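You operate a simulated robot arm through the tools that you are given. There is no shell and no other tool.

You are at the controls of a simulated robot arm. One attempt, no reset.

JOB
Light the tea stain with the arm lamp and wipe it off.
Fine: swing the lamp forward, tip its hood down and switch it on first; use the grey duster and put it back. What is to be rubbed or washed off counts as gone when no trace of it is left.
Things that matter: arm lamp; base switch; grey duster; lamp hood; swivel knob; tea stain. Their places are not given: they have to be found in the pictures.

Only the result counts: the job must be done as asked and must still hold three seconds after the hand-in. Knocking over, shifting, dropping, spilling or breaking anything else fails it.

ROBOT AND FRAMES
A 6-joint arm with a two-finger parallel gripper, fixed in place. Base frame: the origin is on the floor under the middle of its stand, x ahead of it, y to its left, z up; the work surface is at about z = 0.735. Units: m, degrees, N and s.
With the tool pointing down near the work surface it reaches from about 0.1 to 0.74 m from the base axis. Its first joint turns from -166.0 to 166.0 degrees. Payload 3.91 kg.
The TCP is the grasp point between the finger pads, 0.03 m short of the fingertips. In the tool frame z runs along the fingers and y along their closing line. Largest opening 0.11 m; finger width 0.02, thickness 0.01; the body of the gripper, 0.048 by 0.112 m, starts 0.055 m behind the TCP.
Orientation is that of the tool frame in the base frame, as [roll, pitch, yaw] about the fixed x, y, z axes, in that order (R = Rz(yaw) Ry(pitch) Rx(roll)). With the fingers straight down and closing along the base's y, the tool's x points along the base's -x, its y along +y and its z along -z.

CONTROLS
- The arm moves only by the tool arm_command. Its arguments are lists of equal length, an entry for each row: "offset": the shift along the tool's x, y, z in m, a list of three; "rot": the turn, a rotation vector about the tool's x, y, z in rad, a list of three; "fingers": the closure, from 0 (fully open) to 1 (shut). In form: {"offset": [[x, y, z], ...], "rot": [[wx, wy, wz], ...], "fingers": [fingers, ...]}. A call has 1 to 20 rows; each row shifts and turns the commanded pose from where the row before left it, along the tool's axes as they then stand. A row lasts 0.2 s, in which the tool goes at most 0.05 m and 8.6 degrees; a call with a longer step from one row to the next is refused whole, and so is a gripper value outside its range. Where a pose cannot be reached the arm comes as near as it can. A force on the tool above 40 N (or 10 N above the force at the start of the call, whichever is more), or a blocked arm, ends the call early, and 0.2 s more pass. The fingers move at their own pace (about 0.045 m/s each) and stop on an object; they squeeze with about 35 N. The grip force told is the motor's: it shows also when the fingers shut on nothing. Time passes only in rows, and 0.2 s behind the last, so rows that do not move let the fingers close. The reply holds the time, the measured pose of the TCP, the force on the tool along the base axes, the opening and the grip force, in the units named above and with some noise, with the torque about the TCP (base axes, N m) and any sound that the robot's microphone picked up.
- Cameras (640 x 400 px; columns grow to the right, rows downward): "scene" is fixed at [0.4054, -0.6449, 1.3734]; the picture's right is [0.99, 0.16, 0.00], its down [0.03, -0.17, -0.98] and it looks along [-0.16, 0.97, -0.18] (base axes); focal length 323 px, centre (320, 200). "wrist" rides on the gripper at [0.071, 0.022, -0.107] in the tool frame; the picture's right is [-0.29, 0.96, 0.00], its down [-0.76, -0.23, -0.61] and it looks along [-0.58, -0.18, 0.79] (tool axes); focal length 243 px, centre (320, 200).
- grab_frame(camera): a new picture of that camera. It takes no simulated time.
- raise_lower(by): slides the trunk up (or, below 0, down) by that many m; the arm rides with it, the base frame stays. It gives what a move gives, with no picture.
- pixel_to_xyz(camera, pixels): for up to 12 pixels [column, row] of the newest picture of that camera ("zoom" is the newest enlarged one), the place [x, y, z] in the base frame of the surface seen there, good to about 0.002 m, but the place of the scene camera against the robot may be out by one fixed shift of up to 0.018 m in any direction. It takes no simulated time.
- zoom(camera, box): a new picture of the part [left, top, right, bottom] of that camera's present view, enlarged. It takes no simulated time.
- close_job(): hands the job in; it is judged then, once.

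Leave the gripper open and the arm clear of the work at the hand-in unless told otherwise.

The tools are called as name(argument=value, ...) on one line, values as JSON. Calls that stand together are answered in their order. arm_command: Moves the arm, as the interface text tells. Its arguments: {"type":"object","properties":{"offset":{"type":"array"},"rot":{"type":"array"},"fingers":{"type":"array"}},"required":["offset","rot","fingers"]} The other tools are called the same way: raise_lower (by) moves the trunk up or down; grab_frame (camera) takes a picture; pixel_to_xyz (camera, pixels) gives the place of the surface under pixels of a picture; zoom (camera, box) takes an enlarged picture of a part of a camera's view; close_job () hands the job in.

At the start:

```text
time_s: 0.0
ee_pos: [0.2511, 0.2081, 1.396]
tcp_rot: [180.0, 0.1, -180.0]
contact_force: [0.6, -0.5, -0.4]
torque: [-0.01, 0.02, -0.03]
width: 0.11
grasp_force: 0.1
trunk travel left (down, up): [-0.562, 0.028]
```

scene: 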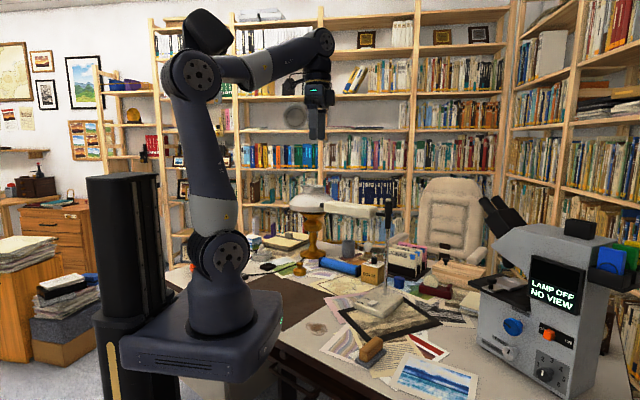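
wrist: 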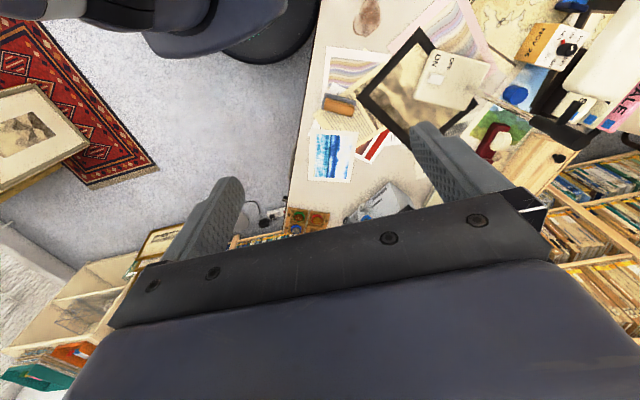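

I see a desk with a lamp-like device near (385, 240) and a brown stain near (317, 327). I'll take enlarged pictures to find everything.

zoom(camera="scene", box=[240, 170, 480, 320])

zoom(camera="scene", box=[260, 250, 500, 400])

zoom(camera="wrist", box=[280, 0, 640, 225])

```text
2.67 times, centred on (360, 245) of scene
```

zoom: 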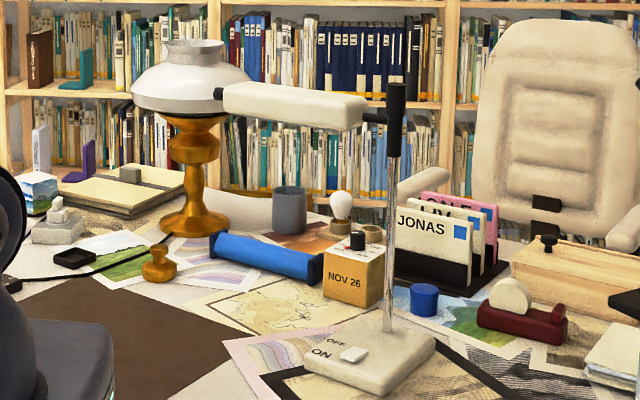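

```text
2.67 times, centred on (380, 325) of scene
```

zoom: 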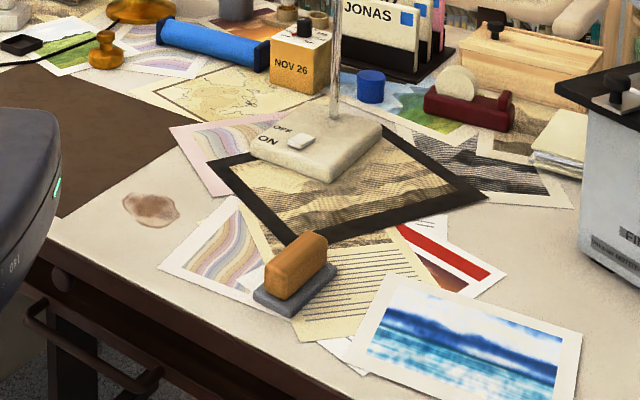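

```text
1.78 times, centred on (460, 112) of wrist
```

zoom: 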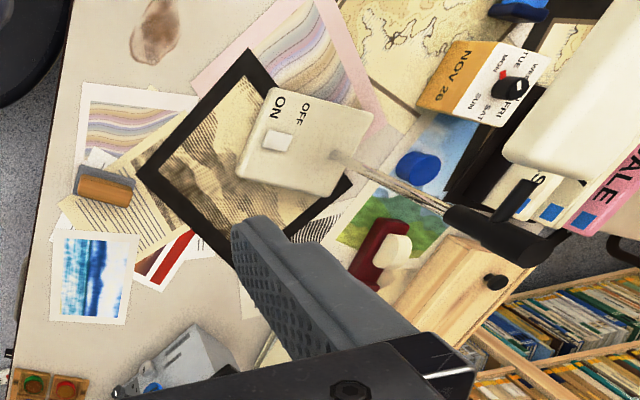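

The lamp has a base with an ON/OFF rocker, a post with a black knob, and a white hood. The duster with a grey pad and wooden back is near (370, 350). I'll zoom in on the lamp and measure points.

zoom(camera="scene", box=[310, 180, 430, 255])

grab_frame(camera="scene")

pixel_to_xyz(camera="scene", pixels=[[388, 205], [388, 230], [388, 270], [373, 303], [350, 209], [330, 206], [370, 213], [317, 327], [372, 345], [368, 361], [352, 300], [400, 302]])

```text
5.33 times, centred on (370, 218) of scene
```

zoom: 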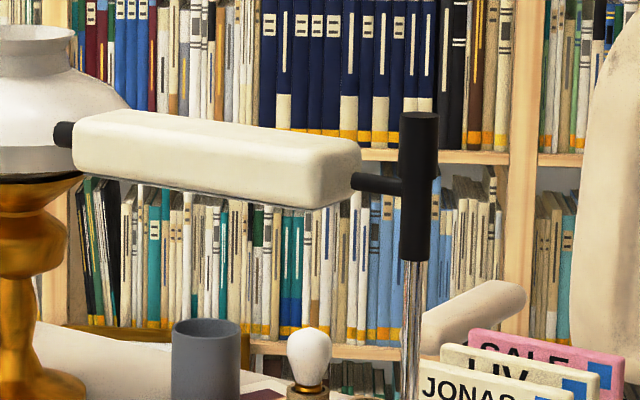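

```text
taken
```

scene: 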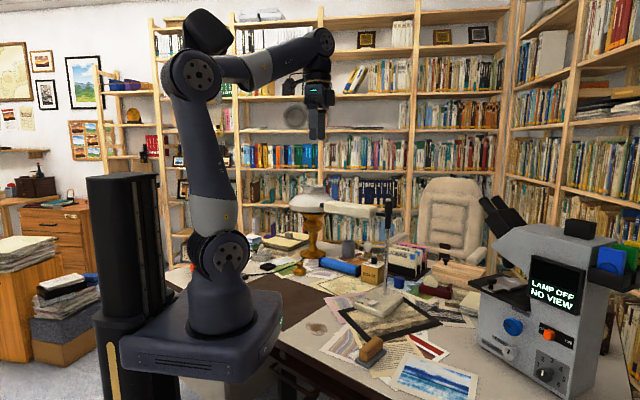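

```text
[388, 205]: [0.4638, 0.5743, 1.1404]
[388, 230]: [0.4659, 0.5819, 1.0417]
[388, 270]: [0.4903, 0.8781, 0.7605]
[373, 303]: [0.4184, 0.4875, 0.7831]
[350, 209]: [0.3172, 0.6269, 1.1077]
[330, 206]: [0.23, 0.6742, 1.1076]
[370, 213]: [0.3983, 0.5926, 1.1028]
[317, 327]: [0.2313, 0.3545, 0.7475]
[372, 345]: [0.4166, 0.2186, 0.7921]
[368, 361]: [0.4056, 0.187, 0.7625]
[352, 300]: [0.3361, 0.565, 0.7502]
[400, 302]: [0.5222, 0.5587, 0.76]
```

The scene measurements place the lamp post near (0.466, 0.58), the stain near (0.23, 0.355) and the duster near (0.41, 0.2). The desk reads about 0.012 m too high. I'll turn the wrist about 80 degrees so that the wrist camera faces the lamp.

arm_command(offset=[[0, 0, 0], [0, 0, 0], [0, 0, 0], [0, 0, 0], [0, 0, 0], [0, 0, 0], [0, 0, 0], [0, 0, 0], [0, 0, 0], [0, 0, 0]], rot=[[0, 0, -0.14], [0, 0, -0.14], [0, 0, -0.14], [0, 0, -0.14], [0, 0, -0.14], [0, 0, -0.14], [0, 0, -0.14], [0, 0, -0.14], [0, 0, -0.14], [0, 0, -0.14]], fingers=[0, 0, 0, 0, 0, 0, 0, 0, 0, 0])

grab_frame(camera="wrist")

```text
time_s: 2.2
ee_pos: [0.2508, 0.2093, 1.3959]
tcp_rot: [-179.7, 0.1, -99.6]
contact_force: [0.7, 0.5, -0.3]
torque: [0.03, 0.0, -0.01]
width: 0.1097
grasp_force: 0.0
trunk travel left (down, up): [-0.562, 0.028]
```

```text
taken
```

wrist: 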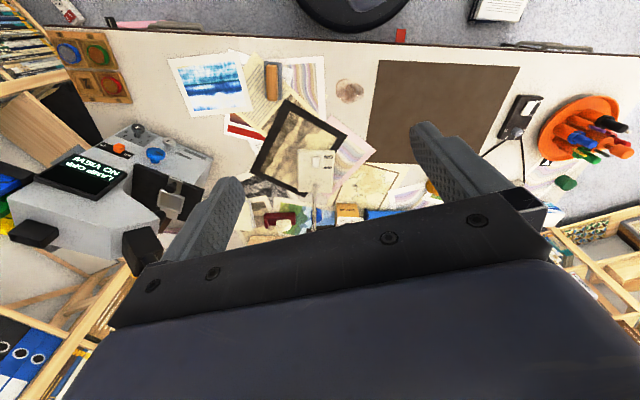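

The gripper covers the lower half of this view, and the picture top looks nearly straight down. I'll move toward the lamp at the same height so that it shows in the upper half.

arm_command(offset=[[-0.0364, 0.0024, 0], [-0.0364, 0.0024, 0], [-0.0364, 0.0024, 0], [-0.0364, 0.0024, 0], [-0.0364, 0.0024, 0], [-0.0364, 0.0024, 0], [-0.0364, 0.0024, 0], [-0.0364, 0.0024, 0]], rot=[[0, 0, 0], [0, 0, 0], [0, 0, 0], [0, 0, 0], [0, 0, 0], [0, 0, 0], [0, 0, 0], [0, 0, 0]], fingers=[0, 0, 0, 0, 0, 0, 0, 0])

grab_frame(camera="wrist")

grab_frame(camera="scene")

```text
time_s: 4.0
ee_pos: [0.2687, 0.4754, 1.3382]
tcp_rot: [-179.8, 0.3, -99.9]
contact_force: [0.8, 0.5, 0.2]
torque: [0.01, 0.02, 0.03]
width: 0.1101
grasp_force: 0.0
out of reach, approached as far as the arm can: row 4, 5, 6, 7, 8
trunk travel left (down, up): [-0.562, 0.028]
```

```text
taken
```

wrist: 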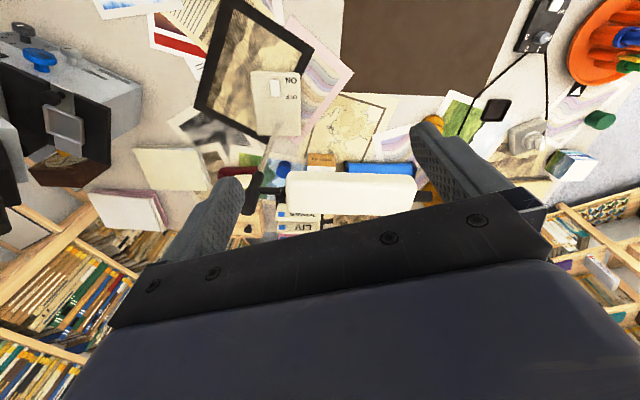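

```text
taken
```

scene: 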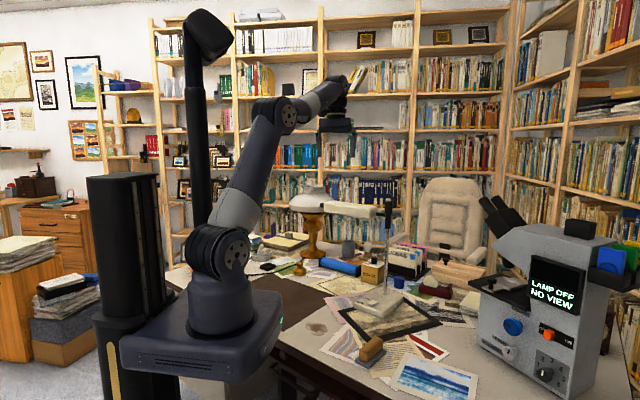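

The arm reached (0.269, 0.475, 1.338), and the hood now shows at about (350, 193) with the post top at (262, 190). I'll zoom in and measure it.

zoom(camera="wrist", box=[220, 120, 460, 270])

pixel_to_xyz(camera="wrist", pixels=[[292, 177], [412, 179], [292, 207], [412, 206], [350, 190], [270, 178], [255, 185], [246, 200], [275, 85], [275, 110], [262, 80], [295, 130]])

```text
2.67 times, centred on (340, 195) of wrist
```

zoom: 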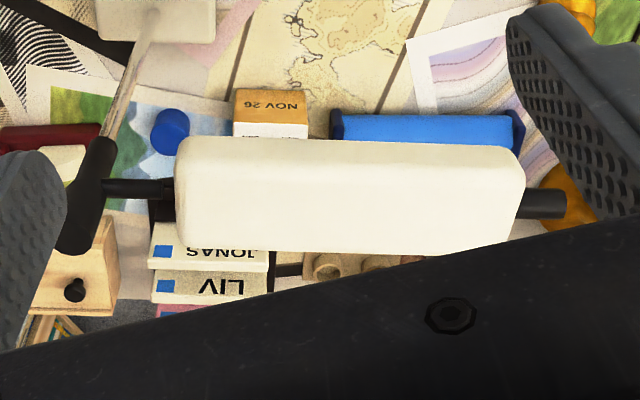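

```text
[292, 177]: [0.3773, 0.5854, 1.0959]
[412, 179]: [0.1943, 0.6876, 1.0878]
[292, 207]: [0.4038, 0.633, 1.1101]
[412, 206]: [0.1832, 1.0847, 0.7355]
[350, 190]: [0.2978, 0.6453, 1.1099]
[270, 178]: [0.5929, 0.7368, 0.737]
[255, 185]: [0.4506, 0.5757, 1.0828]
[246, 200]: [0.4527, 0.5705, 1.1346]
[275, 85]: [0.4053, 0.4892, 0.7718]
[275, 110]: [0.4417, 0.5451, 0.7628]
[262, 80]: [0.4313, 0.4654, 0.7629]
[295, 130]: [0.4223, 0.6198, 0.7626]
```

The wrist view puts the post top at about (0.452, 0.571) and the hood between about (0.40, 0.59) and (0.19, 0.69) at z of about 1.10. I need the hood's shape and where its opening faces, so I'll zoom the scene view tightly.

zoom(camera="scene", box=[315, 192, 363, 222])

zoom(camera="scene", box=[355, 192, 403, 222])

zoom(camera="wrist", box=[360, 150, 456, 210])

```text
13.33 times, centred on (339, 207) of scene
```

zoom: 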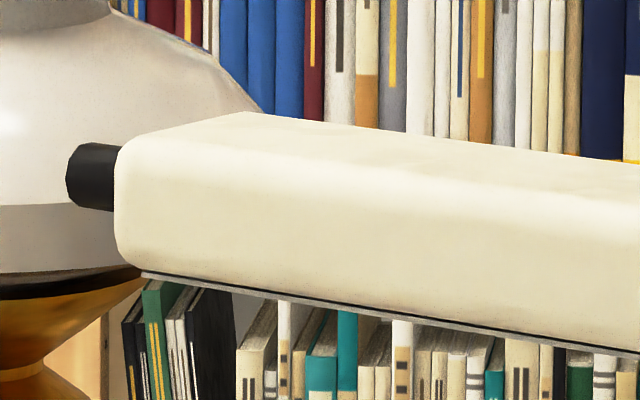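

```text
13.33 times, centred on (379, 207) of scene
```

zoom: 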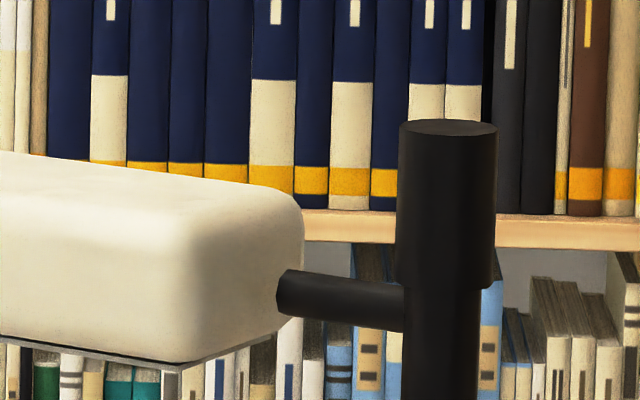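

```text
6.67 times, centred on (408, 180) of wrist
```

zoom: 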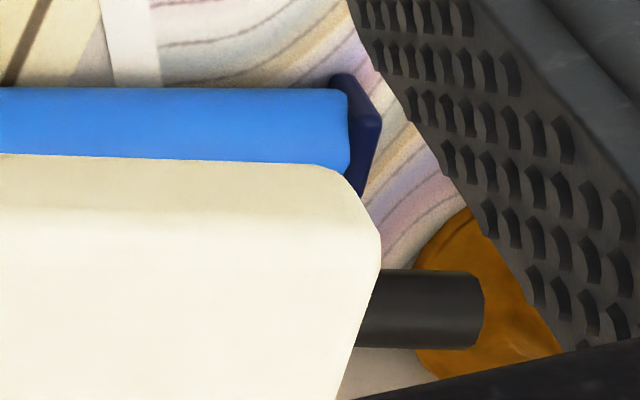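

The hood is a rounded box with a thin plate at the bottom, a stem to the post and a black peg at the far end. I'll measure points on its faces to get its tilt.

zoom(camera="scene", box=[315, 190, 411, 250])

pixel_to_xyz(camera="zoom", pixels=[[80, 95], [80, 120], [80, 150], [200, 95], [200, 130], [200, 170], [330, 115], [330, 140], [330, 190], [40, 85], [400, 145], [360, 205]])

pixel_to_xyz(camera="zoom", pixels=[[485, 75], [485, 110], [485, 150], [485, 200], [485, 235], [485, 255], [485, 350], [430, 140], [72, 132], [200, 187], [330, 208], [388, 190]])

```text
6.67 times, centred on (363, 220) of scene
```

zoom: 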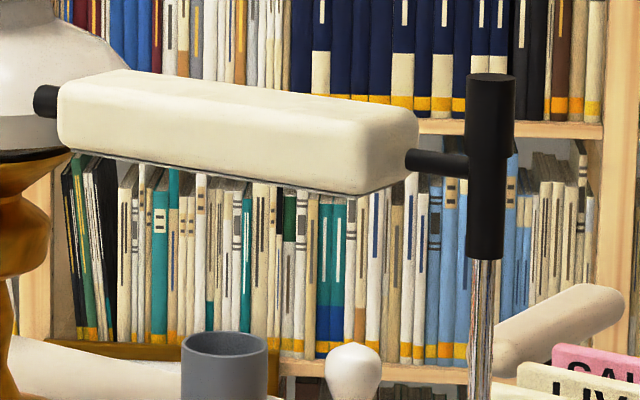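

```text
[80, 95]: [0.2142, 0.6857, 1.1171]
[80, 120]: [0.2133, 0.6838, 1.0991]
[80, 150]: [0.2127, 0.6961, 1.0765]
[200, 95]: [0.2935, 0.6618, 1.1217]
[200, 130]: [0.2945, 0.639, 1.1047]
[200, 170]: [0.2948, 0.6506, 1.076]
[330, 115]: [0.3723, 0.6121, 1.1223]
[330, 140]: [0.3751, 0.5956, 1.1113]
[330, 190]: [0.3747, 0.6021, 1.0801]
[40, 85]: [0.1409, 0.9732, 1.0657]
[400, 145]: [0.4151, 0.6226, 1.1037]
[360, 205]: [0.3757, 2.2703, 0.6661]
```

```text
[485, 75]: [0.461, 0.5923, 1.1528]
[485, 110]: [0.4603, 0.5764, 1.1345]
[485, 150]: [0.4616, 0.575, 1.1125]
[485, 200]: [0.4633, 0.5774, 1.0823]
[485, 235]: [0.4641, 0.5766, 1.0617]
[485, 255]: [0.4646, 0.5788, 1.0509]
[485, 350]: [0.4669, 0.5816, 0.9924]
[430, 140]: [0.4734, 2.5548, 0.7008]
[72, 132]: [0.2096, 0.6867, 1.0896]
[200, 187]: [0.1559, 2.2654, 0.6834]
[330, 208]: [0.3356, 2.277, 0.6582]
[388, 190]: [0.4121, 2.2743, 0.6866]
```

The readings don't settle whether the hood is level or rolled. I'll pitch the tool up to horizontal, in clear air well above the lamp, so that the wrist camera can look up at the hood's underside.

arm_command(offset=[[0.03, 0, 0], [0.03, 0, 0], [0, 0, 0], [0, 0, 0], [0, 0, 0], [0, 0, 0], [0, 0, 0], [0, 0, 0], [0, 0, 0], [0, 0, 0], [0, 0, 0], [0, 0, 0], [0, 0, 0]], rot=[[0, 0, 0], [0, 0, 0], [0, -0.1428, 0], [0, -0.1428, 0], [0, -0.1428, 0], [0, -0.1428, 0], [0, -0.1428, 0], [0, -0.1428, 0], [0, -0.1428, 0], [0, -0.1428, 0], [0, -0.1428, 0], [0, -0.1428, 0], [0, -0.1428, 0]], fingers=[0, 0, 0, 0, 0, 0, 0, 0, 0, 0, 0, 0, 0])

grab_frame(camera="wrist")

grab_frame(camera="scene")

```text
time_s: 6.8
ee_pos: [0.2598, 0.4141, 1.3403]
tcp_rot: [-44.5, 89.9, 35.6]
contact_force: [0.3, 0.1, -0.3]
torque: [-0.02, 0.01, -0.01]
width: 0.1101
grasp_force: 0.0
trunk travel left (down, up): [-0.562, 0.028]
```

```text
taken
```

wrist: 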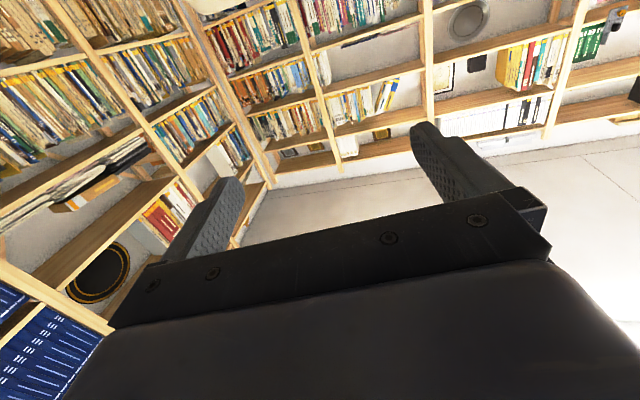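

```text
taken
```

scene: 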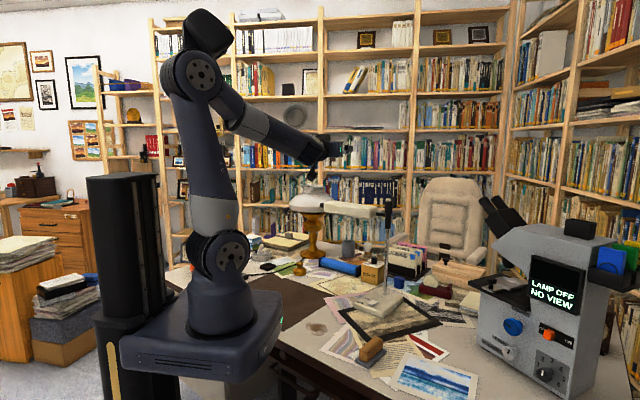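

The tool is now horizontal, pointing along about +y. I'll move down about 0.27 m and back a little so that the camera looks up at the hood from the front.

arm_command(offset=[[0.03, 0.008, -0.01], [0.03, 0.008, -0.01], [0.03, 0.008, -0.01], [0.03, 0.008, -0.01], [0.03, 0.008, 0], [0.03, 0, 0], [0.03, 0, 0], [0.03, 0, 0], [0.03, 0, 0]], rot=[[0, 0, 0], [0, 0, 0], [0, 0, 0], [0, 0, 0], [0, 0, 0], [0, 0, 0], [0, 0, 0], [0, 0, 0], [0, 0, 0]], fingers=[0, 0, 0, 0, 0, 0, 0, 0, 0])

grab_frame(camera="wrist")

grab_frame(camera="scene")

```text
time_s: 8.8
ee_pos: [0.2405, 0.3894, 1.1049]
tcp_rot: [112.2, 89.5, -167.4]
contact_force: [0.1, -0.4, 0.0]
torque: [0.04, 0.0, 0.02]
width: 0.11
grasp_force: 0.1
out of reach, approached as far as the arm can: row 8, 9
trunk travel left (down, up): [-0.562, 0.028]
```

```text
taken
```

wrist: 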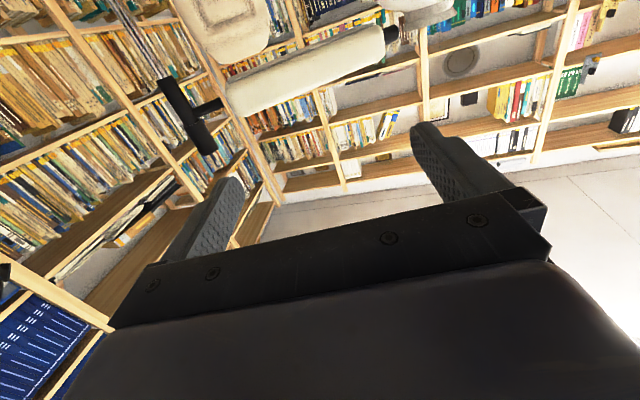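

```text
taken
```

scene: 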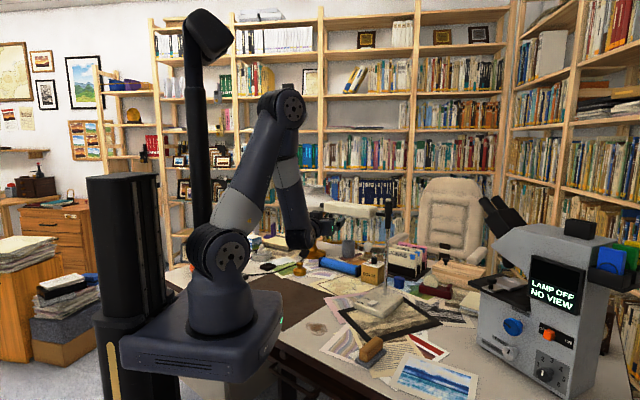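

The arm reached z = 1.105. Before using the trunk I'll check where the desk edge and the arm's base box are.

pixel_to_xyz(camera="scene", pixels=[[285, 337], [300, 352], [340, 375], [290, 325], [278, 345], [283, 310], [230, 375], [125, 345], [200, 310], [180, 270], [270, 290], [310, 390]])

zoom(camera="wrist", box=[140, 0, 460, 200])

```text
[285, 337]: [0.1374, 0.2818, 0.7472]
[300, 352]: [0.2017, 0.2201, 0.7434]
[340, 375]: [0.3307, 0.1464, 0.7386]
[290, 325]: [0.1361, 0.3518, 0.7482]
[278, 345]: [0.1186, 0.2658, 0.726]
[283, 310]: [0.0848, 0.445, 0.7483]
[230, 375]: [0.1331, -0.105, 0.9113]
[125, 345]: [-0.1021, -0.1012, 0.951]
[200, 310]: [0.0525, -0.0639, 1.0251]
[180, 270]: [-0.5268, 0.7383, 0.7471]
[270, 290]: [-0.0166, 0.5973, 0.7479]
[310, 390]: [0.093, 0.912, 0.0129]
```

```text
2.00 times, centred on (300, 100) of wrist
```

zoom: 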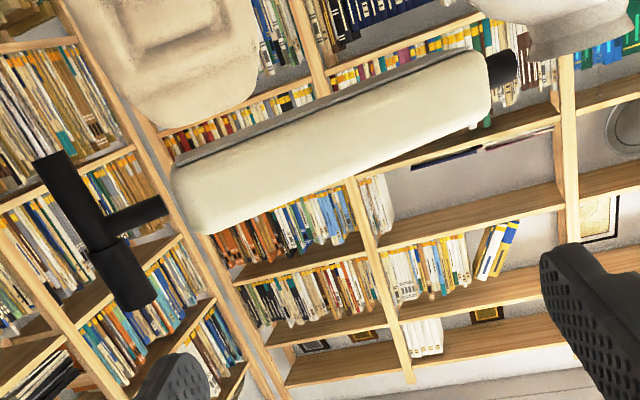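

The pedestal is at x up to 0.13 and well clear of the desk edge, so lowering the trunk is safe. I'll lower it 0.12 m to look at the hood from below.

raise_lower(by=-0.12)

grab_frame(camera="wrist")

zoom(camera="wrist", box=[140, 20, 460, 220])

```text
time_s: 10.3
ee_pos: [0.2407, 0.3901, 0.9855]
tcp_rot: [110.3, 89.5, -169.1]
contact_force: [1.0, 1.2, 0.2]
torque: [-0.01, 0.01, 0.01]
width: 0.11
grasp_force: 0.1
trunk travel left (down, up): [-0.442, 0.148]
```

```text
taken
```

wrist: 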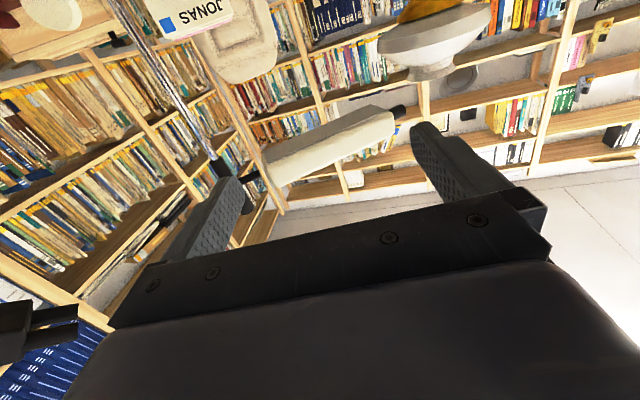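

```text
2.00 times, centred on (300, 120) of wrist
```

zoom: 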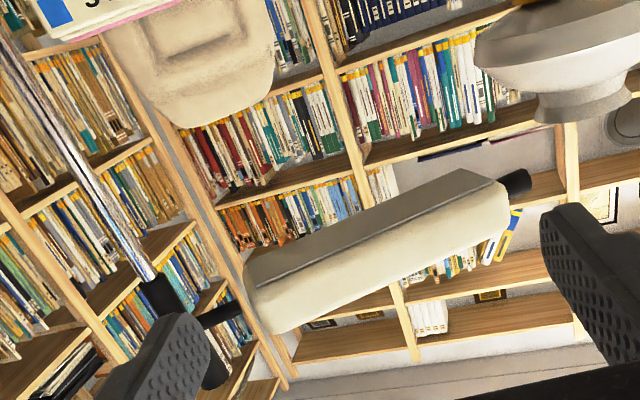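

Now the grey bottom plate and the front face are both visible. I'll measure points on each.

pixel_to_xyz(camera="zoom", pixels=[[300, 255], [310, 270], [380, 215], [395, 235], [460, 180], [475, 195], [300, 305], [390, 265], [480, 220], [290, 280], [515, 183], [225, 312]])

zoom(camera="wrist", box=[250, 90, 410, 190])

```text
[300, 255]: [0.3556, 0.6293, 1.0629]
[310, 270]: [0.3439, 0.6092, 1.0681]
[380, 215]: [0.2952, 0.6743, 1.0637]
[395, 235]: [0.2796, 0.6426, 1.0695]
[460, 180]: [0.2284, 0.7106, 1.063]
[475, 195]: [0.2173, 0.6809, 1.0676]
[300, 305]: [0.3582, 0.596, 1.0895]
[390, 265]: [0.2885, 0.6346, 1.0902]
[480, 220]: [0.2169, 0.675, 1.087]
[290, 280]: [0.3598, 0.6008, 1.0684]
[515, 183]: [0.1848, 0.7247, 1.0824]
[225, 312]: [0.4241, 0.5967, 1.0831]
```

```text
4.00 times, centred on (330, 140) of wrist
```

zoom: 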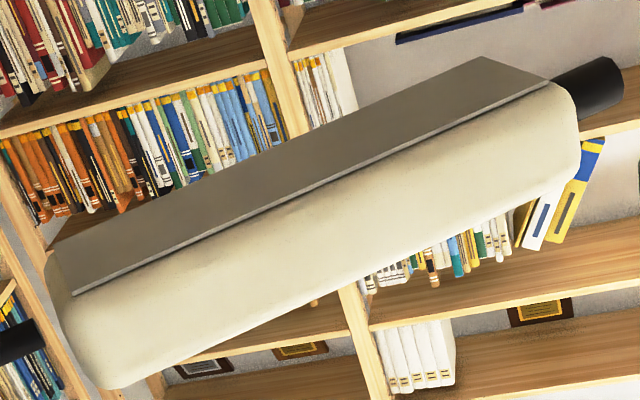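

The plate looks nearly level, at z of about 1.063. I'll sample the plate and the front face more finely to get the roll exactly.

pixel_to_xyz(camera="zoom", pixels=[[300, 139], [300, 148], [300, 157], [300, 166], [300, 175], [300, 184], [300, 198], [300, 210], [300, 225], [300, 240], [300, 255], [300, 270]])

pixel_to_xyz(camera="zoom", pixels=[[450, 80], [450, 90], [450, 100], [450, 110], [450, 118], [450, 135], [450, 160], [450, 185], [150, 200], [150, 220], [150, 240], [585, 88]])

```text
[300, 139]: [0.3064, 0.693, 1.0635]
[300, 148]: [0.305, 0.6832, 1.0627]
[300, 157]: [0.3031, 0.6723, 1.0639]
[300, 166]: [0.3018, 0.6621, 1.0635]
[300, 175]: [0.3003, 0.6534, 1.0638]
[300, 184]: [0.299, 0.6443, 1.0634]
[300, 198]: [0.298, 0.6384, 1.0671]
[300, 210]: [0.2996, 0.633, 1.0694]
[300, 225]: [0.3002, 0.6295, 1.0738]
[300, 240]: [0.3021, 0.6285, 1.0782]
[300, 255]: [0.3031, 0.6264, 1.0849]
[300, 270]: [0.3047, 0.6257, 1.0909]
```

```text
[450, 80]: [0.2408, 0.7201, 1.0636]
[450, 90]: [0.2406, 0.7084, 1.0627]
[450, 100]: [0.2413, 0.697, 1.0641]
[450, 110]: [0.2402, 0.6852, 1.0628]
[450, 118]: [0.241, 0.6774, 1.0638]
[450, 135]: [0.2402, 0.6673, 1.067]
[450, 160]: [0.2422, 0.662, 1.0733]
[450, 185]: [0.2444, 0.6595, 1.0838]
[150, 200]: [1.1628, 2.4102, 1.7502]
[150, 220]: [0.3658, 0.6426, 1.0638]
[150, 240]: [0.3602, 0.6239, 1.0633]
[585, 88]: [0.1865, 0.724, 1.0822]
```

The plate is level at z = 1.0635 and the hood's long axis lies at z of about 1.083. I'll swing the lamp by straddling the hood with the open fingers. First I'll raise the trunk, pitch the tool back to pointing down and yaw it to match the hood.

raise_lower(by=0.148)

arm_command(offset=[[-0.03, 0, 0], [-0.03, 0, 0], [-0.03, 0, 0], [-0.03, 0, 0], [0, 0, 0], [0, 0, 0], [0, 0, 0], [0, 0, 0], [0, 0, 0], [0, 0, 0], [0, 0, 0], [0, 0, 0], [0, 0, 0], [0, 0, 0], [0, 0, 0]], rot=[[0, 0, 0], [0, 0, 0], [0, 0, 0], [0, 0, 0], [0, 0.1428, 0], [0, 0.1428, 0], [0, 0.1428, 0], [0, 0.1428, 0], [0, 0.1428, 0], [0, 0.1428, 0], [0, 0.1428, 0], [0, 0.1428, 0], [0, 0.1428, 0], [0, 0.1428, 0], [0, 0.1428, 0]], fingers=[0, 0, 0, 0, 0, 0, 0, 0, 0, 0, 0, 0, 0, 0, 0])

```text
time_s: 12.0
ee_pos: [0.2406, 0.3896, 1.1323]
tcp_rot: [110.9, 89.5, -168.7]
contact_force: [-0.1, 0.1, 0.4]
torque: [-0.02, 0.01, 0.0]
width: 0.1102
grasp_force: 0.2
trunk travel left (down, up): [-0.59, 0.0]
```

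```text
time_s: 15.2
ee_pos: [0.2411, 0.3907, 1.2534]
tcp_rot: [179.6, -0.3, -99.6]
contact_force: [-0.8, -0.4, 0.2]
torque: [0.02, 0.0, -0.06]
width: 0.1102
grasp_force: 0.2
trunk travel left (down, up): [-0.59, 0.0]
```

The tool points down again at z = 1.253. Next I'll yaw about 108 degrees so that the tool x axis runs along the hood (azimuth 152).

arm_command(offset=[[0, 0, 0], [0, 0, 0], [0, 0, 0], [0, 0, 0], [0, 0, 0], [0, 0, 0], [0, 0, 0], [0, 0, 0], [0, 0, 0], [0, 0, 0], [0, 0, 0], [0, 0, 0], [0, 0, 0], [0, 0, 0]], rot=[[0, 0, 0.1351], [0, 0, 0.1351], [0, 0, 0.1351], [0, 0, 0.1351], [0, 0, 0.1351], [0, 0, 0.1351], [0, 0, 0.1351], [0, 0, 0.1351], [0, 0, 0.1351], [0, 0, 0.1351], [0, 0, 0.1351], [0, 0, 0.1351], [0, 0, 0.1351], [0, 0, 0.1351]], fingers=[0, 0, 0, 0, 0, 0, 0, 0, 0, 0, 0, 0, 0, 0])

grab_frame(camera="wrist")

```text
time_s: 18.2
ee_pos: [0.2407, 0.3909, 1.2542]
tcp_rot: [-179.7, -0.5, 152.1]
contact_force: [0.1, 0.1, -0.3]
torque: [-0.02, 0.0, 0.0]
width: 0.1102
grasp_force: 0.0
trunk travel left (down, up): [-0.59, 0.0]
```

```text
taken
```

wrist: 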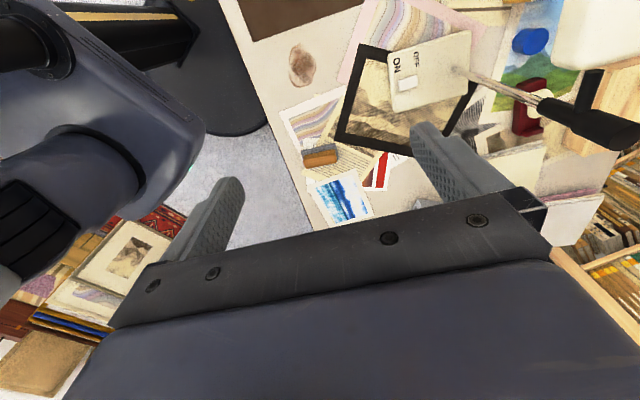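

The stain (303, 65), duster (320, 153), switch base (400, 80) and post knob (590, 110) are all visible here. I'll take accurate places from this camera.

zoom(camera="wrist", box=[240, 20, 480, 170])

pixel_to_xyz(camera="wrist", pixels=[[303, 65], [303, 45], [303, 85], [290, 65], [315, 65], [307, 158], [335, 154], [305, 145], [338, 147], [320, 158], [407, 83], [590, 110]])

```text
2.67 times, centred on (360, 95) of wrist
```

zoom: 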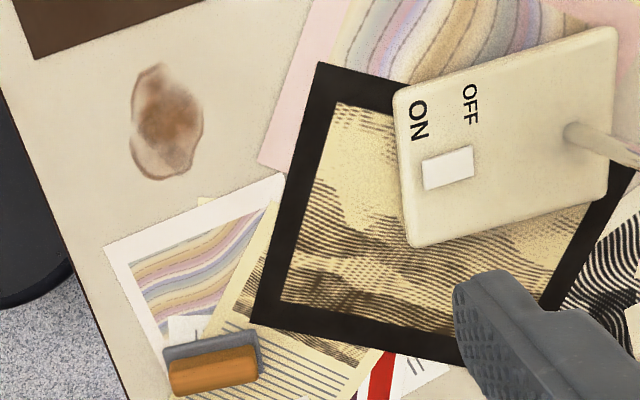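

```text
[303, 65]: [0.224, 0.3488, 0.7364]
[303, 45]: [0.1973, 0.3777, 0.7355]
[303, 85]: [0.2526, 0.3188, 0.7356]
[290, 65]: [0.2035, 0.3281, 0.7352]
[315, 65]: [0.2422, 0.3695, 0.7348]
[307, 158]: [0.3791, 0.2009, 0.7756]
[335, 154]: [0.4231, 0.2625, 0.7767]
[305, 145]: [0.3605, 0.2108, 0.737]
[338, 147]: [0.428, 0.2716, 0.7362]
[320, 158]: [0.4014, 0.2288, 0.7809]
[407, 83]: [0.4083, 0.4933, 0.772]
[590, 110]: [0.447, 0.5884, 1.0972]
```

The stain is at (0.224, 0.349) on the desk (z = 0.736), the duster near (0.40, 0.235) and the rocker near (0.408, 0.493, 0.772). Now I'll tilt the tool 35 degrees outward and move to a standoff over the hood.

arm_command(offset=[[0, 0, 0], [0, 0, 0], [0, 0, 0], [0, 0, 0], [0, 0, 0], [0.0154, 0.0202, 0.025], [0.0154, 0.0202, 0.025], [0.0154, 0.0202, 0.025], [0.0154, 0.0202, 0.025], [0.0154, 0.0202, 0.025], [0.0154, 0.0202, 0.025]], rot=[[-0.1222, 0, 0], [-0.1222, 0, 0], [-0.1222, 0, 0], [-0.1222, 0, 0], [-0.1222, 0, 0], [0, 0, 0], [0, 0, 0], [0, 0, 0], [0, 0, 0], [0, 0, 0], [0, 0, 0]], fingers=[0, 0, 0, 0, 0, 0, 0, 0, 0, 0, 0])

grab_frame(camera="wrist")

grab_frame(camera="scene")

```text
time_s: 20.6
ee_pos: [0.2456, 0.5968, 1.1983]
tcp_rot: [145.4, -0.4, 152.1]
contact_force: [-0.5, 0.6, 0.6]
torque: [-0.02, -0.01, -0.03]
width: 0.1103
grasp_force: 0.1
trunk travel left (down, up): [-0.59, 0.0]
```

```text
taken
```

wrist: 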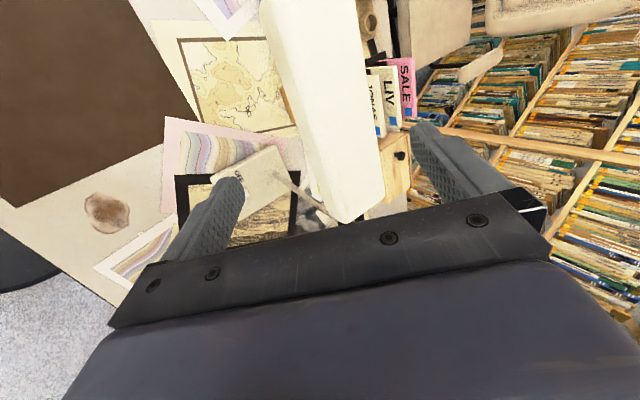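

```text
taken
```

scene: 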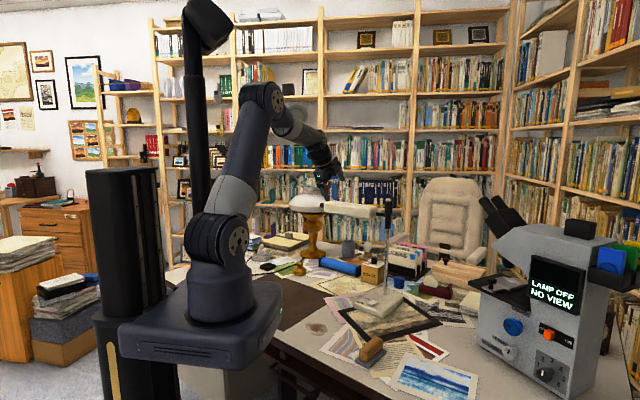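

The hood lies between the fingers, running along the tool x axis. I'll check a few of its points before descending.

pixel_to_xyz(camera="wrist", pixels=[[270, 20], [310, 20], [350, 20], [310, 100], [340, 100], [365, 100], [335, 180], [355, 180], [375, 180], [335, 212], [360, 205], [295, 120]])

```text
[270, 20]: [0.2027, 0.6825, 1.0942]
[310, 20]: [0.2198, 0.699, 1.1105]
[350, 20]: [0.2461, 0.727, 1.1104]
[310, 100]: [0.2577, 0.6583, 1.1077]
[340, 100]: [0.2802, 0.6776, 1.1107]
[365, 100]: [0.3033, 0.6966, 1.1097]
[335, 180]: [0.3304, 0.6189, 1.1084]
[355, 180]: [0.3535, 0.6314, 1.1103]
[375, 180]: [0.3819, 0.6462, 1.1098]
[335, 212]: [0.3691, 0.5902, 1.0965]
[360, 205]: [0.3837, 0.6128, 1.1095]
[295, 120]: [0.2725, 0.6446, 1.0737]
```

The hood's top spans q = 0.70 to 0.76 as expected, so the fingers will clear it. I'll descend 0.146 m along the tool axis to straddle it.

arm_command(offset=[[0, 0, 0.0365], [0, 0, 0.0365], [0, 0, 0.0365], [0, 0, 0.0365], [0, 0, 0]], rot=[[0, 0, 0], [0, 0, 0], [0, 0, 0], [0, 0, 0], [0, 0, 0]], fingers=[0, 0, 0, 0, 0])

grab_frame(camera="wrist")

zoom(camera="scene", box=[290, 150, 410, 225])

```text
time_s: 21.8
ee_pos: [0.2838, 0.6706, 1.0774]
tcp_rot: [145.3, -0.4, 152.1]
contact_force: [0.5, 0.5, 0.6]
torque: [0.0, -0.01, 0.0]
width: 0.11
grasp_force: 0.1
trunk travel left (down, up): [-0.59, 0.0]
```

```text
taken
```

wrist: 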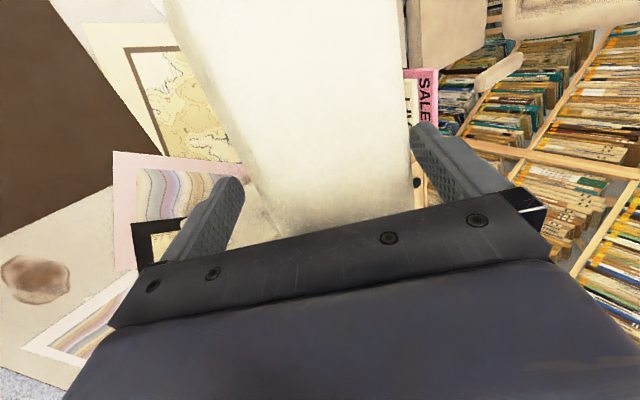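

```text
5.33 times, centred on (350, 188) of scene
```

zoom: 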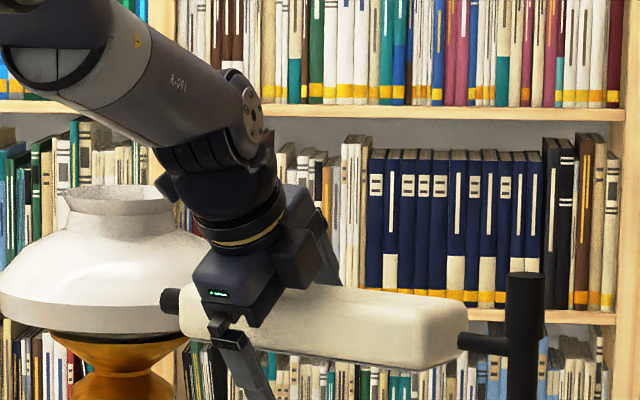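

The straddle made no contact. I'll start the swing slowly, with 3-degree arc steps about the post and the tool turning along, watching the force.

arm_command(offset=[[-0.0003, -0.00854, -0.00598], [-0.0003, -0.00854, -0.00598], [-0.0003, -0.00854, -0.00598], [-0.0003, -0.00854, -0.00598]], rot=[[0, 0.03, -0.0429], [0, 0.03, -0.0429], [0, 0.03, -0.0429], [0, 0.03, -0.0429]], fingers=[0, 0, 0, 0])

grab_frame(camera="wrist")

zoom(camera="scene", box=[290, 150, 410, 225])

```text
time_s: 22.8
ee_pos: [0.2679, 0.6314, 1.0794]
tcp_rot: [145.1, -0.4, 164.2]
contact_force: [-0.5, 0.4, 0.3]
torque: [-0.02, -0.01, 0.0]
width: 0.11
grasp_force: 0.1
trunk travel left (down, up): [-0.59, 0.0]
```

```text
taken
```

wrist: 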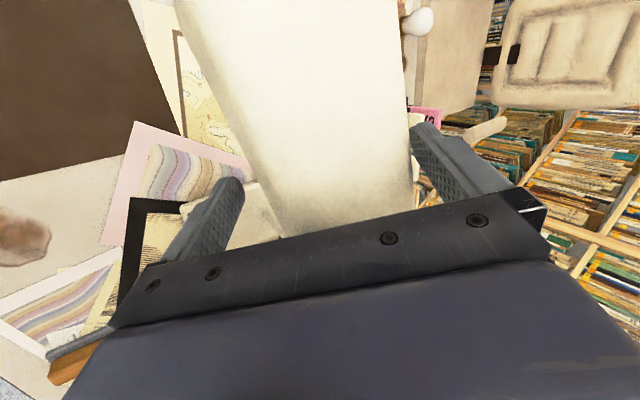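

```text
5.33 times, centred on (350, 188) of scene
```

zoom: 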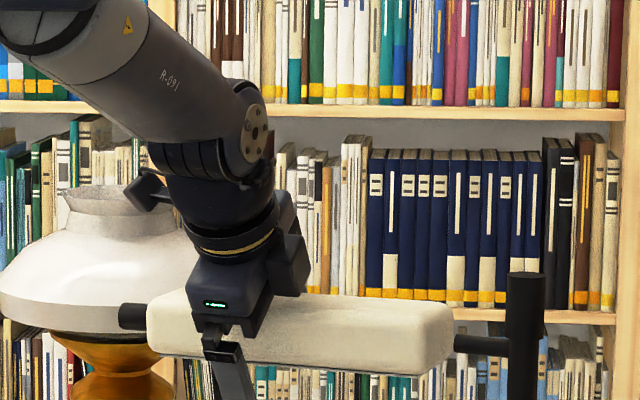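

The hood swings freely along with the far finger, and the force stays below 1 N. I'll keep swinging in 3.5-degree steps.

arm_command(offset=[[-0.0004, -0.00995, -0.00697], [-0.0004, -0.00995, -0.00697], [-0.0004, -0.00995, -0.00697], [-0.0004, -0.00995, -0.00697], [-0.0004, -0.00995, -0.00697], [-0.0004, -0.00995, -0.00697], [-0.0004, -0.00995, -0.00697], [-0.0004, -0.00995, -0.00697], [-0.0004, -0.00995, -0.00697]], rot=[[0, 0.035, -0.05], [0, 0.035, -0.05], [0, 0.035, -0.05], [0, 0.035, -0.05], [0, 0.035, -0.05], [0, 0.035, -0.05], [0, 0.035, -0.05], [0, 0.035, -0.05], [0, 0.035, -0.05]], fingers=[0, 0, 0, 0, 0, 0, 0, 0, 0])

grab_frame(camera="wrist")

grab_frame(camera="scene")

```text
time_s: 24.8
ee_pos: [0.2688, 0.5228, 1.0792]
tcp_rot: [144.9, -0.6, -164.4]
contact_force: [-0.1, 0.7, -0.5]
torque: [-0.02, -0.02, 0.03]
width: 0.1099
grasp_force: 0.1
trunk travel left (down, up): [-0.59, 0.0]
```

```text
taken
```

wrist: 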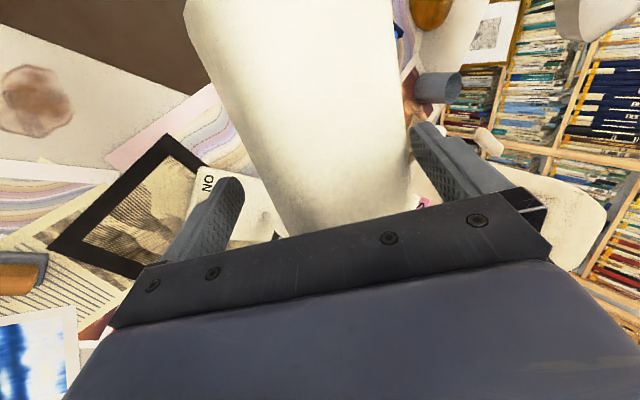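

```text
taken
```

scene: 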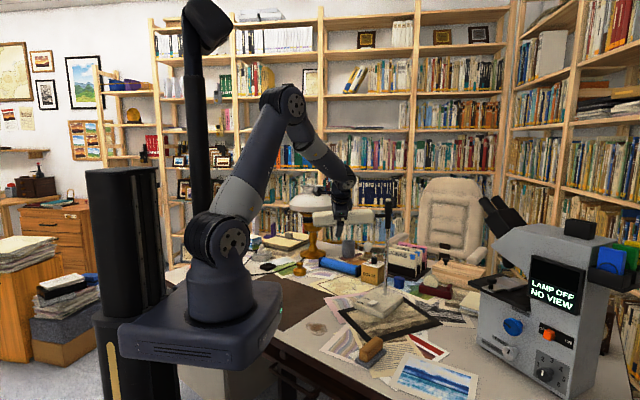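

The hood is now near azimuth 193 and moving smoothly. I'll continue with nine more steps.

arm_command(offset=[[-0.0004, -0.00995, -0.00697], [-0.0004, -0.00995, -0.00697], [-0.0004, -0.00995, -0.00697], [-0.0004, -0.00995, -0.00697], [-0.0004, -0.00995, -0.00697], [-0.0004, -0.00995, -0.00697], [-0.0004, -0.00995, -0.00697], [-0.0004, -0.00995, -0.00697], [-0.0004, -0.00995, -0.00697]], rot=[[0, 0.035, -0.05], [0, 0.035, -0.05], [0, 0.035, -0.05], [0, 0.035, -0.05], [0, 0.035, -0.05], [0, 0.035, -0.05], [0, 0.035, -0.05], [0, 0.035, -0.05], [0, 0.035, -0.05]], fingers=[0, 0, 0, 0, 0, 0, 0, 0, 0])

grab_frame(camera="wrist")

grab_frame(camera="scene")

```text
time_s: 26.8
ee_pos: [0.3249, 0.4306, 1.0802]
tcp_rot: [144.6, -0.5, -132.9]
contact_force: [-0.8, 0.6, -0.5]
torque: [0.02, -0.01, -0.02]
width: 0.1098
grasp_force: 0.1
trunk travel left (down, up): [-0.59, 0.0]
```

```text
taken
```

wrist: 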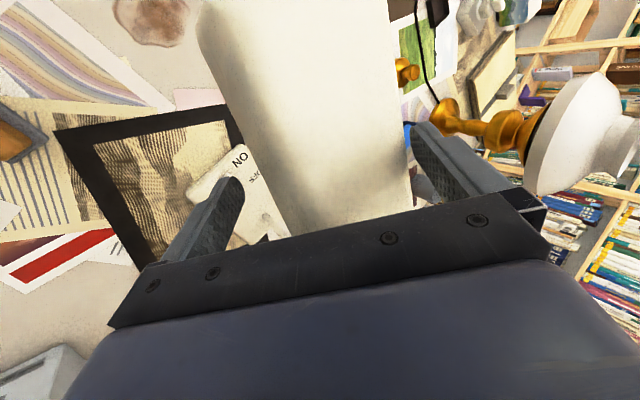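

```text
taken
```

scene: 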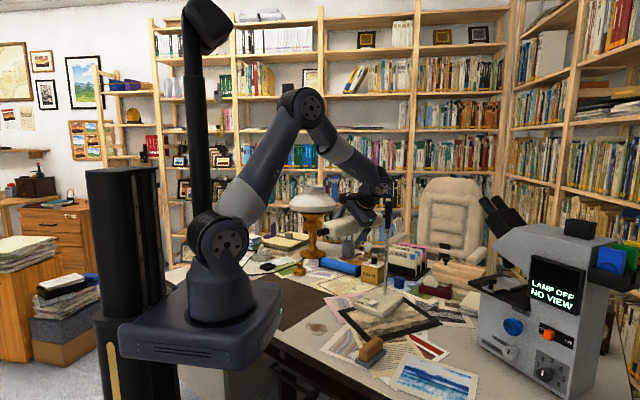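

The hood is now near azimuth 224, with its far end pointing to the stain. I'll measure its present direction.

pixel_to_xyz(camera="wrist", pixels=[[240, 20], [300, 20], [380, 20], [270, 100], [330, 100], [398, 100], [300, 180], [350, 180], [400, 180], [330, 60], [380, 150], [290, 215]])

zoom(camera="scene", box=[310, 180, 430, 255])

```text
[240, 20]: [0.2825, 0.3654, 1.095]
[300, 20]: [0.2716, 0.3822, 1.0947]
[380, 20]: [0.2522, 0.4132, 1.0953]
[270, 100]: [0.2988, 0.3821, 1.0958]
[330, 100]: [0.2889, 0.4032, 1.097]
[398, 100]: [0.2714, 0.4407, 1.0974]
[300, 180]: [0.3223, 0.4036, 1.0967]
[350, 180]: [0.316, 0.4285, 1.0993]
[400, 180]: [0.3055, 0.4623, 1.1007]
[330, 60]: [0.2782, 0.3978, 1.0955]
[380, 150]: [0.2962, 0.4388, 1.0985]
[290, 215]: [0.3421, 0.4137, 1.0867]
```

```text
5.33 times, centred on (370, 218) of scene
```

zoom: 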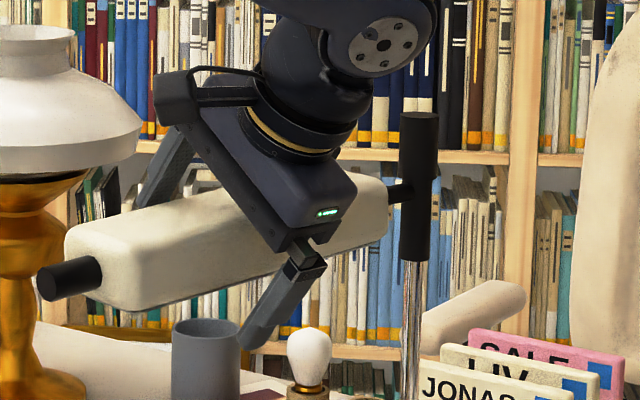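

The hood's top now reads 1.095 at its far end and 1.101 nearer the post, against 1.110 before. So the hood also tips, about a hinge at its post end (s of about 0.07). I'll back the far finger off a little, level the tool, align it with the hood and centre it for a grasp.

arm_command(offset=[[0, 0.0082, 0.0057], [0, 0, 0], [0, 0, 0], [0, 0, 0], [0, 0, 0], [0, 0, 0], [0.01, 0.0038, 0], [0.01, 0.0038, 0]], rot=[[0, 0, 0], [0.1222, 0, 0], [0.1222, 0, 0], [0.1222, 0, 0], [0.1222, 0, 0], [0.1222, 0, 0], [0, 0, 0.04], [0, 0, 0.037]], fingers=[0, 0, 0, 0, 0, 0, 0, 0])

grab_frame(camera="wrist")

zoom(camera="scene", box=[310, 180, 430, 255])

```text
time_s: 28.6
ee_pos: [0.2985, 0.428, 1.08]
tcp_rot: [179.7, -0.5, -137.4]
contact_force: [-0.5, -0.3, -0.3]
torque: [-0.01, 0.0, 0.0]
width: 0.11
grasp_force: 0.0
trunk travel left (down, up): [-0.59, 0.0]
```

```text
taken
```

wrist: 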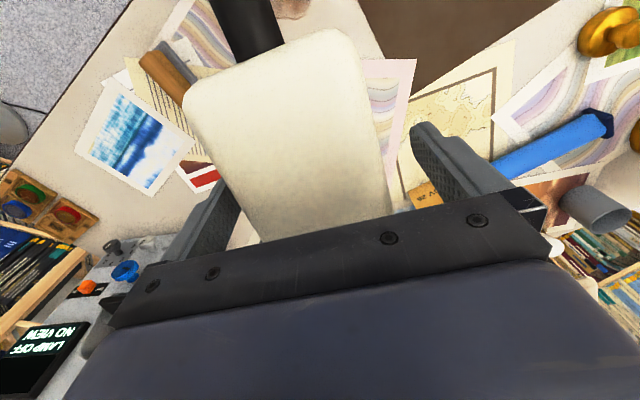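

```text
5.33 times, centred on (370, 218) of scene
```

zoom: 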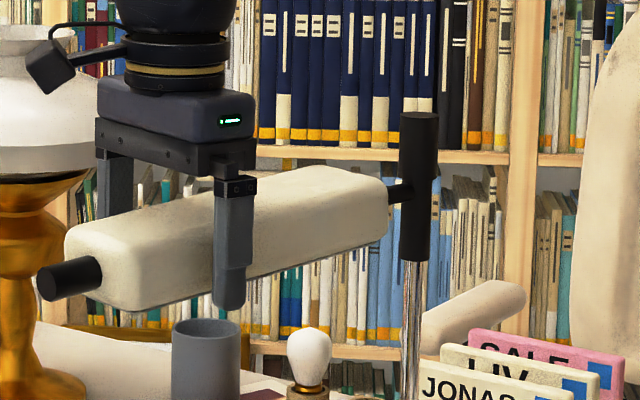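

The tool is level and straddles the hood. I'll measure the hood's edges again before gripping.

pixel_to_xyz(camera="wrist", pixels=[[200, 100], [260, 80], [340, 50], [360, 100], [375, 160], [250, 200], [310, 190], [375, 190], [230, 150], [300, 130], [245, 30], [265, 40]])

```text
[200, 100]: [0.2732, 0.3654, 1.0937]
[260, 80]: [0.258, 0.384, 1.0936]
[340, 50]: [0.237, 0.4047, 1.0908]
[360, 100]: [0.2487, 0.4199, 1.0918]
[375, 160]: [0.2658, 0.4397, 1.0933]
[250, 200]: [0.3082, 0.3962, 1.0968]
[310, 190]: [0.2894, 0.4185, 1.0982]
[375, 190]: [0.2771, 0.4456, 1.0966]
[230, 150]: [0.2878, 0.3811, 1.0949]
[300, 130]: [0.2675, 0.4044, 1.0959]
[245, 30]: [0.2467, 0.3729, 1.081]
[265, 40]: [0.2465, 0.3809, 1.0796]
```

The hood is centred to within a few millimetres. I'll close the fingers on it.

arm_command(offset=[[0, 0, 0], [0, 0, 0], [0, 0, 0], [0, 0, 0], [0, 0, 0], [0, 0, 0]], rot=[[0, 0, 0], [0, 0, 0], [0, 0, 0], [0, 0, 0], [0, 0, 0], [0, 0, 0]], fingers=[0.25, 0.5, 0.6, 0.7, 0.8, 0.8])

```text
time_s: 30.0
ee_pos: [0.2969, 0.4275, 1.0799]
tcp_rot: [179.7, -0.5, -137.3]
contact_force: [-1.3, 0.1, -1.1]
torque: [-0.59, -0.6, 0.11]
width: 0.0754
grasp_force: 45.4
trunk travel left (down, up): [-0.59, 0.0]
```

The fingers hold the hood at a width of 0.075 m. I'll tip it slightly nose-down in small steps about the hinge and watch the force.

arm_command(offset=[[-0.0002, 0, 0.0073], [-0.0002, 0, 0.0073], [-0.0002, 0, 0.0073]], rot=[[0, -0.0524, 0], [0, -0.0524, 0], [0, -0.0524, 0]], fingers=[0.8, 0.8, 0.8])

zoom(camera="scene", box=[310, 180, 430, 255])

```text
time_s: 30.8
ee_pos: [0.2981, 0.4312, 1.0569]
tcp_rot: [179.8, 8.4, -137.3]
contact_force: [-4.4, 0.7, -8.6]
torque: [-1.36, 0.53, 0.79]
width: 0.0752
grasp_force: 44.8
trunk travel left (down, up): [-0.59, 0.0]
```

```text
5.33 times, centred on (370, 218) of scene
```

zoom: 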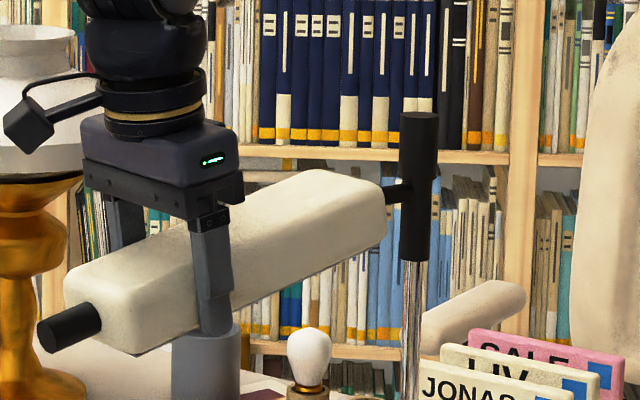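

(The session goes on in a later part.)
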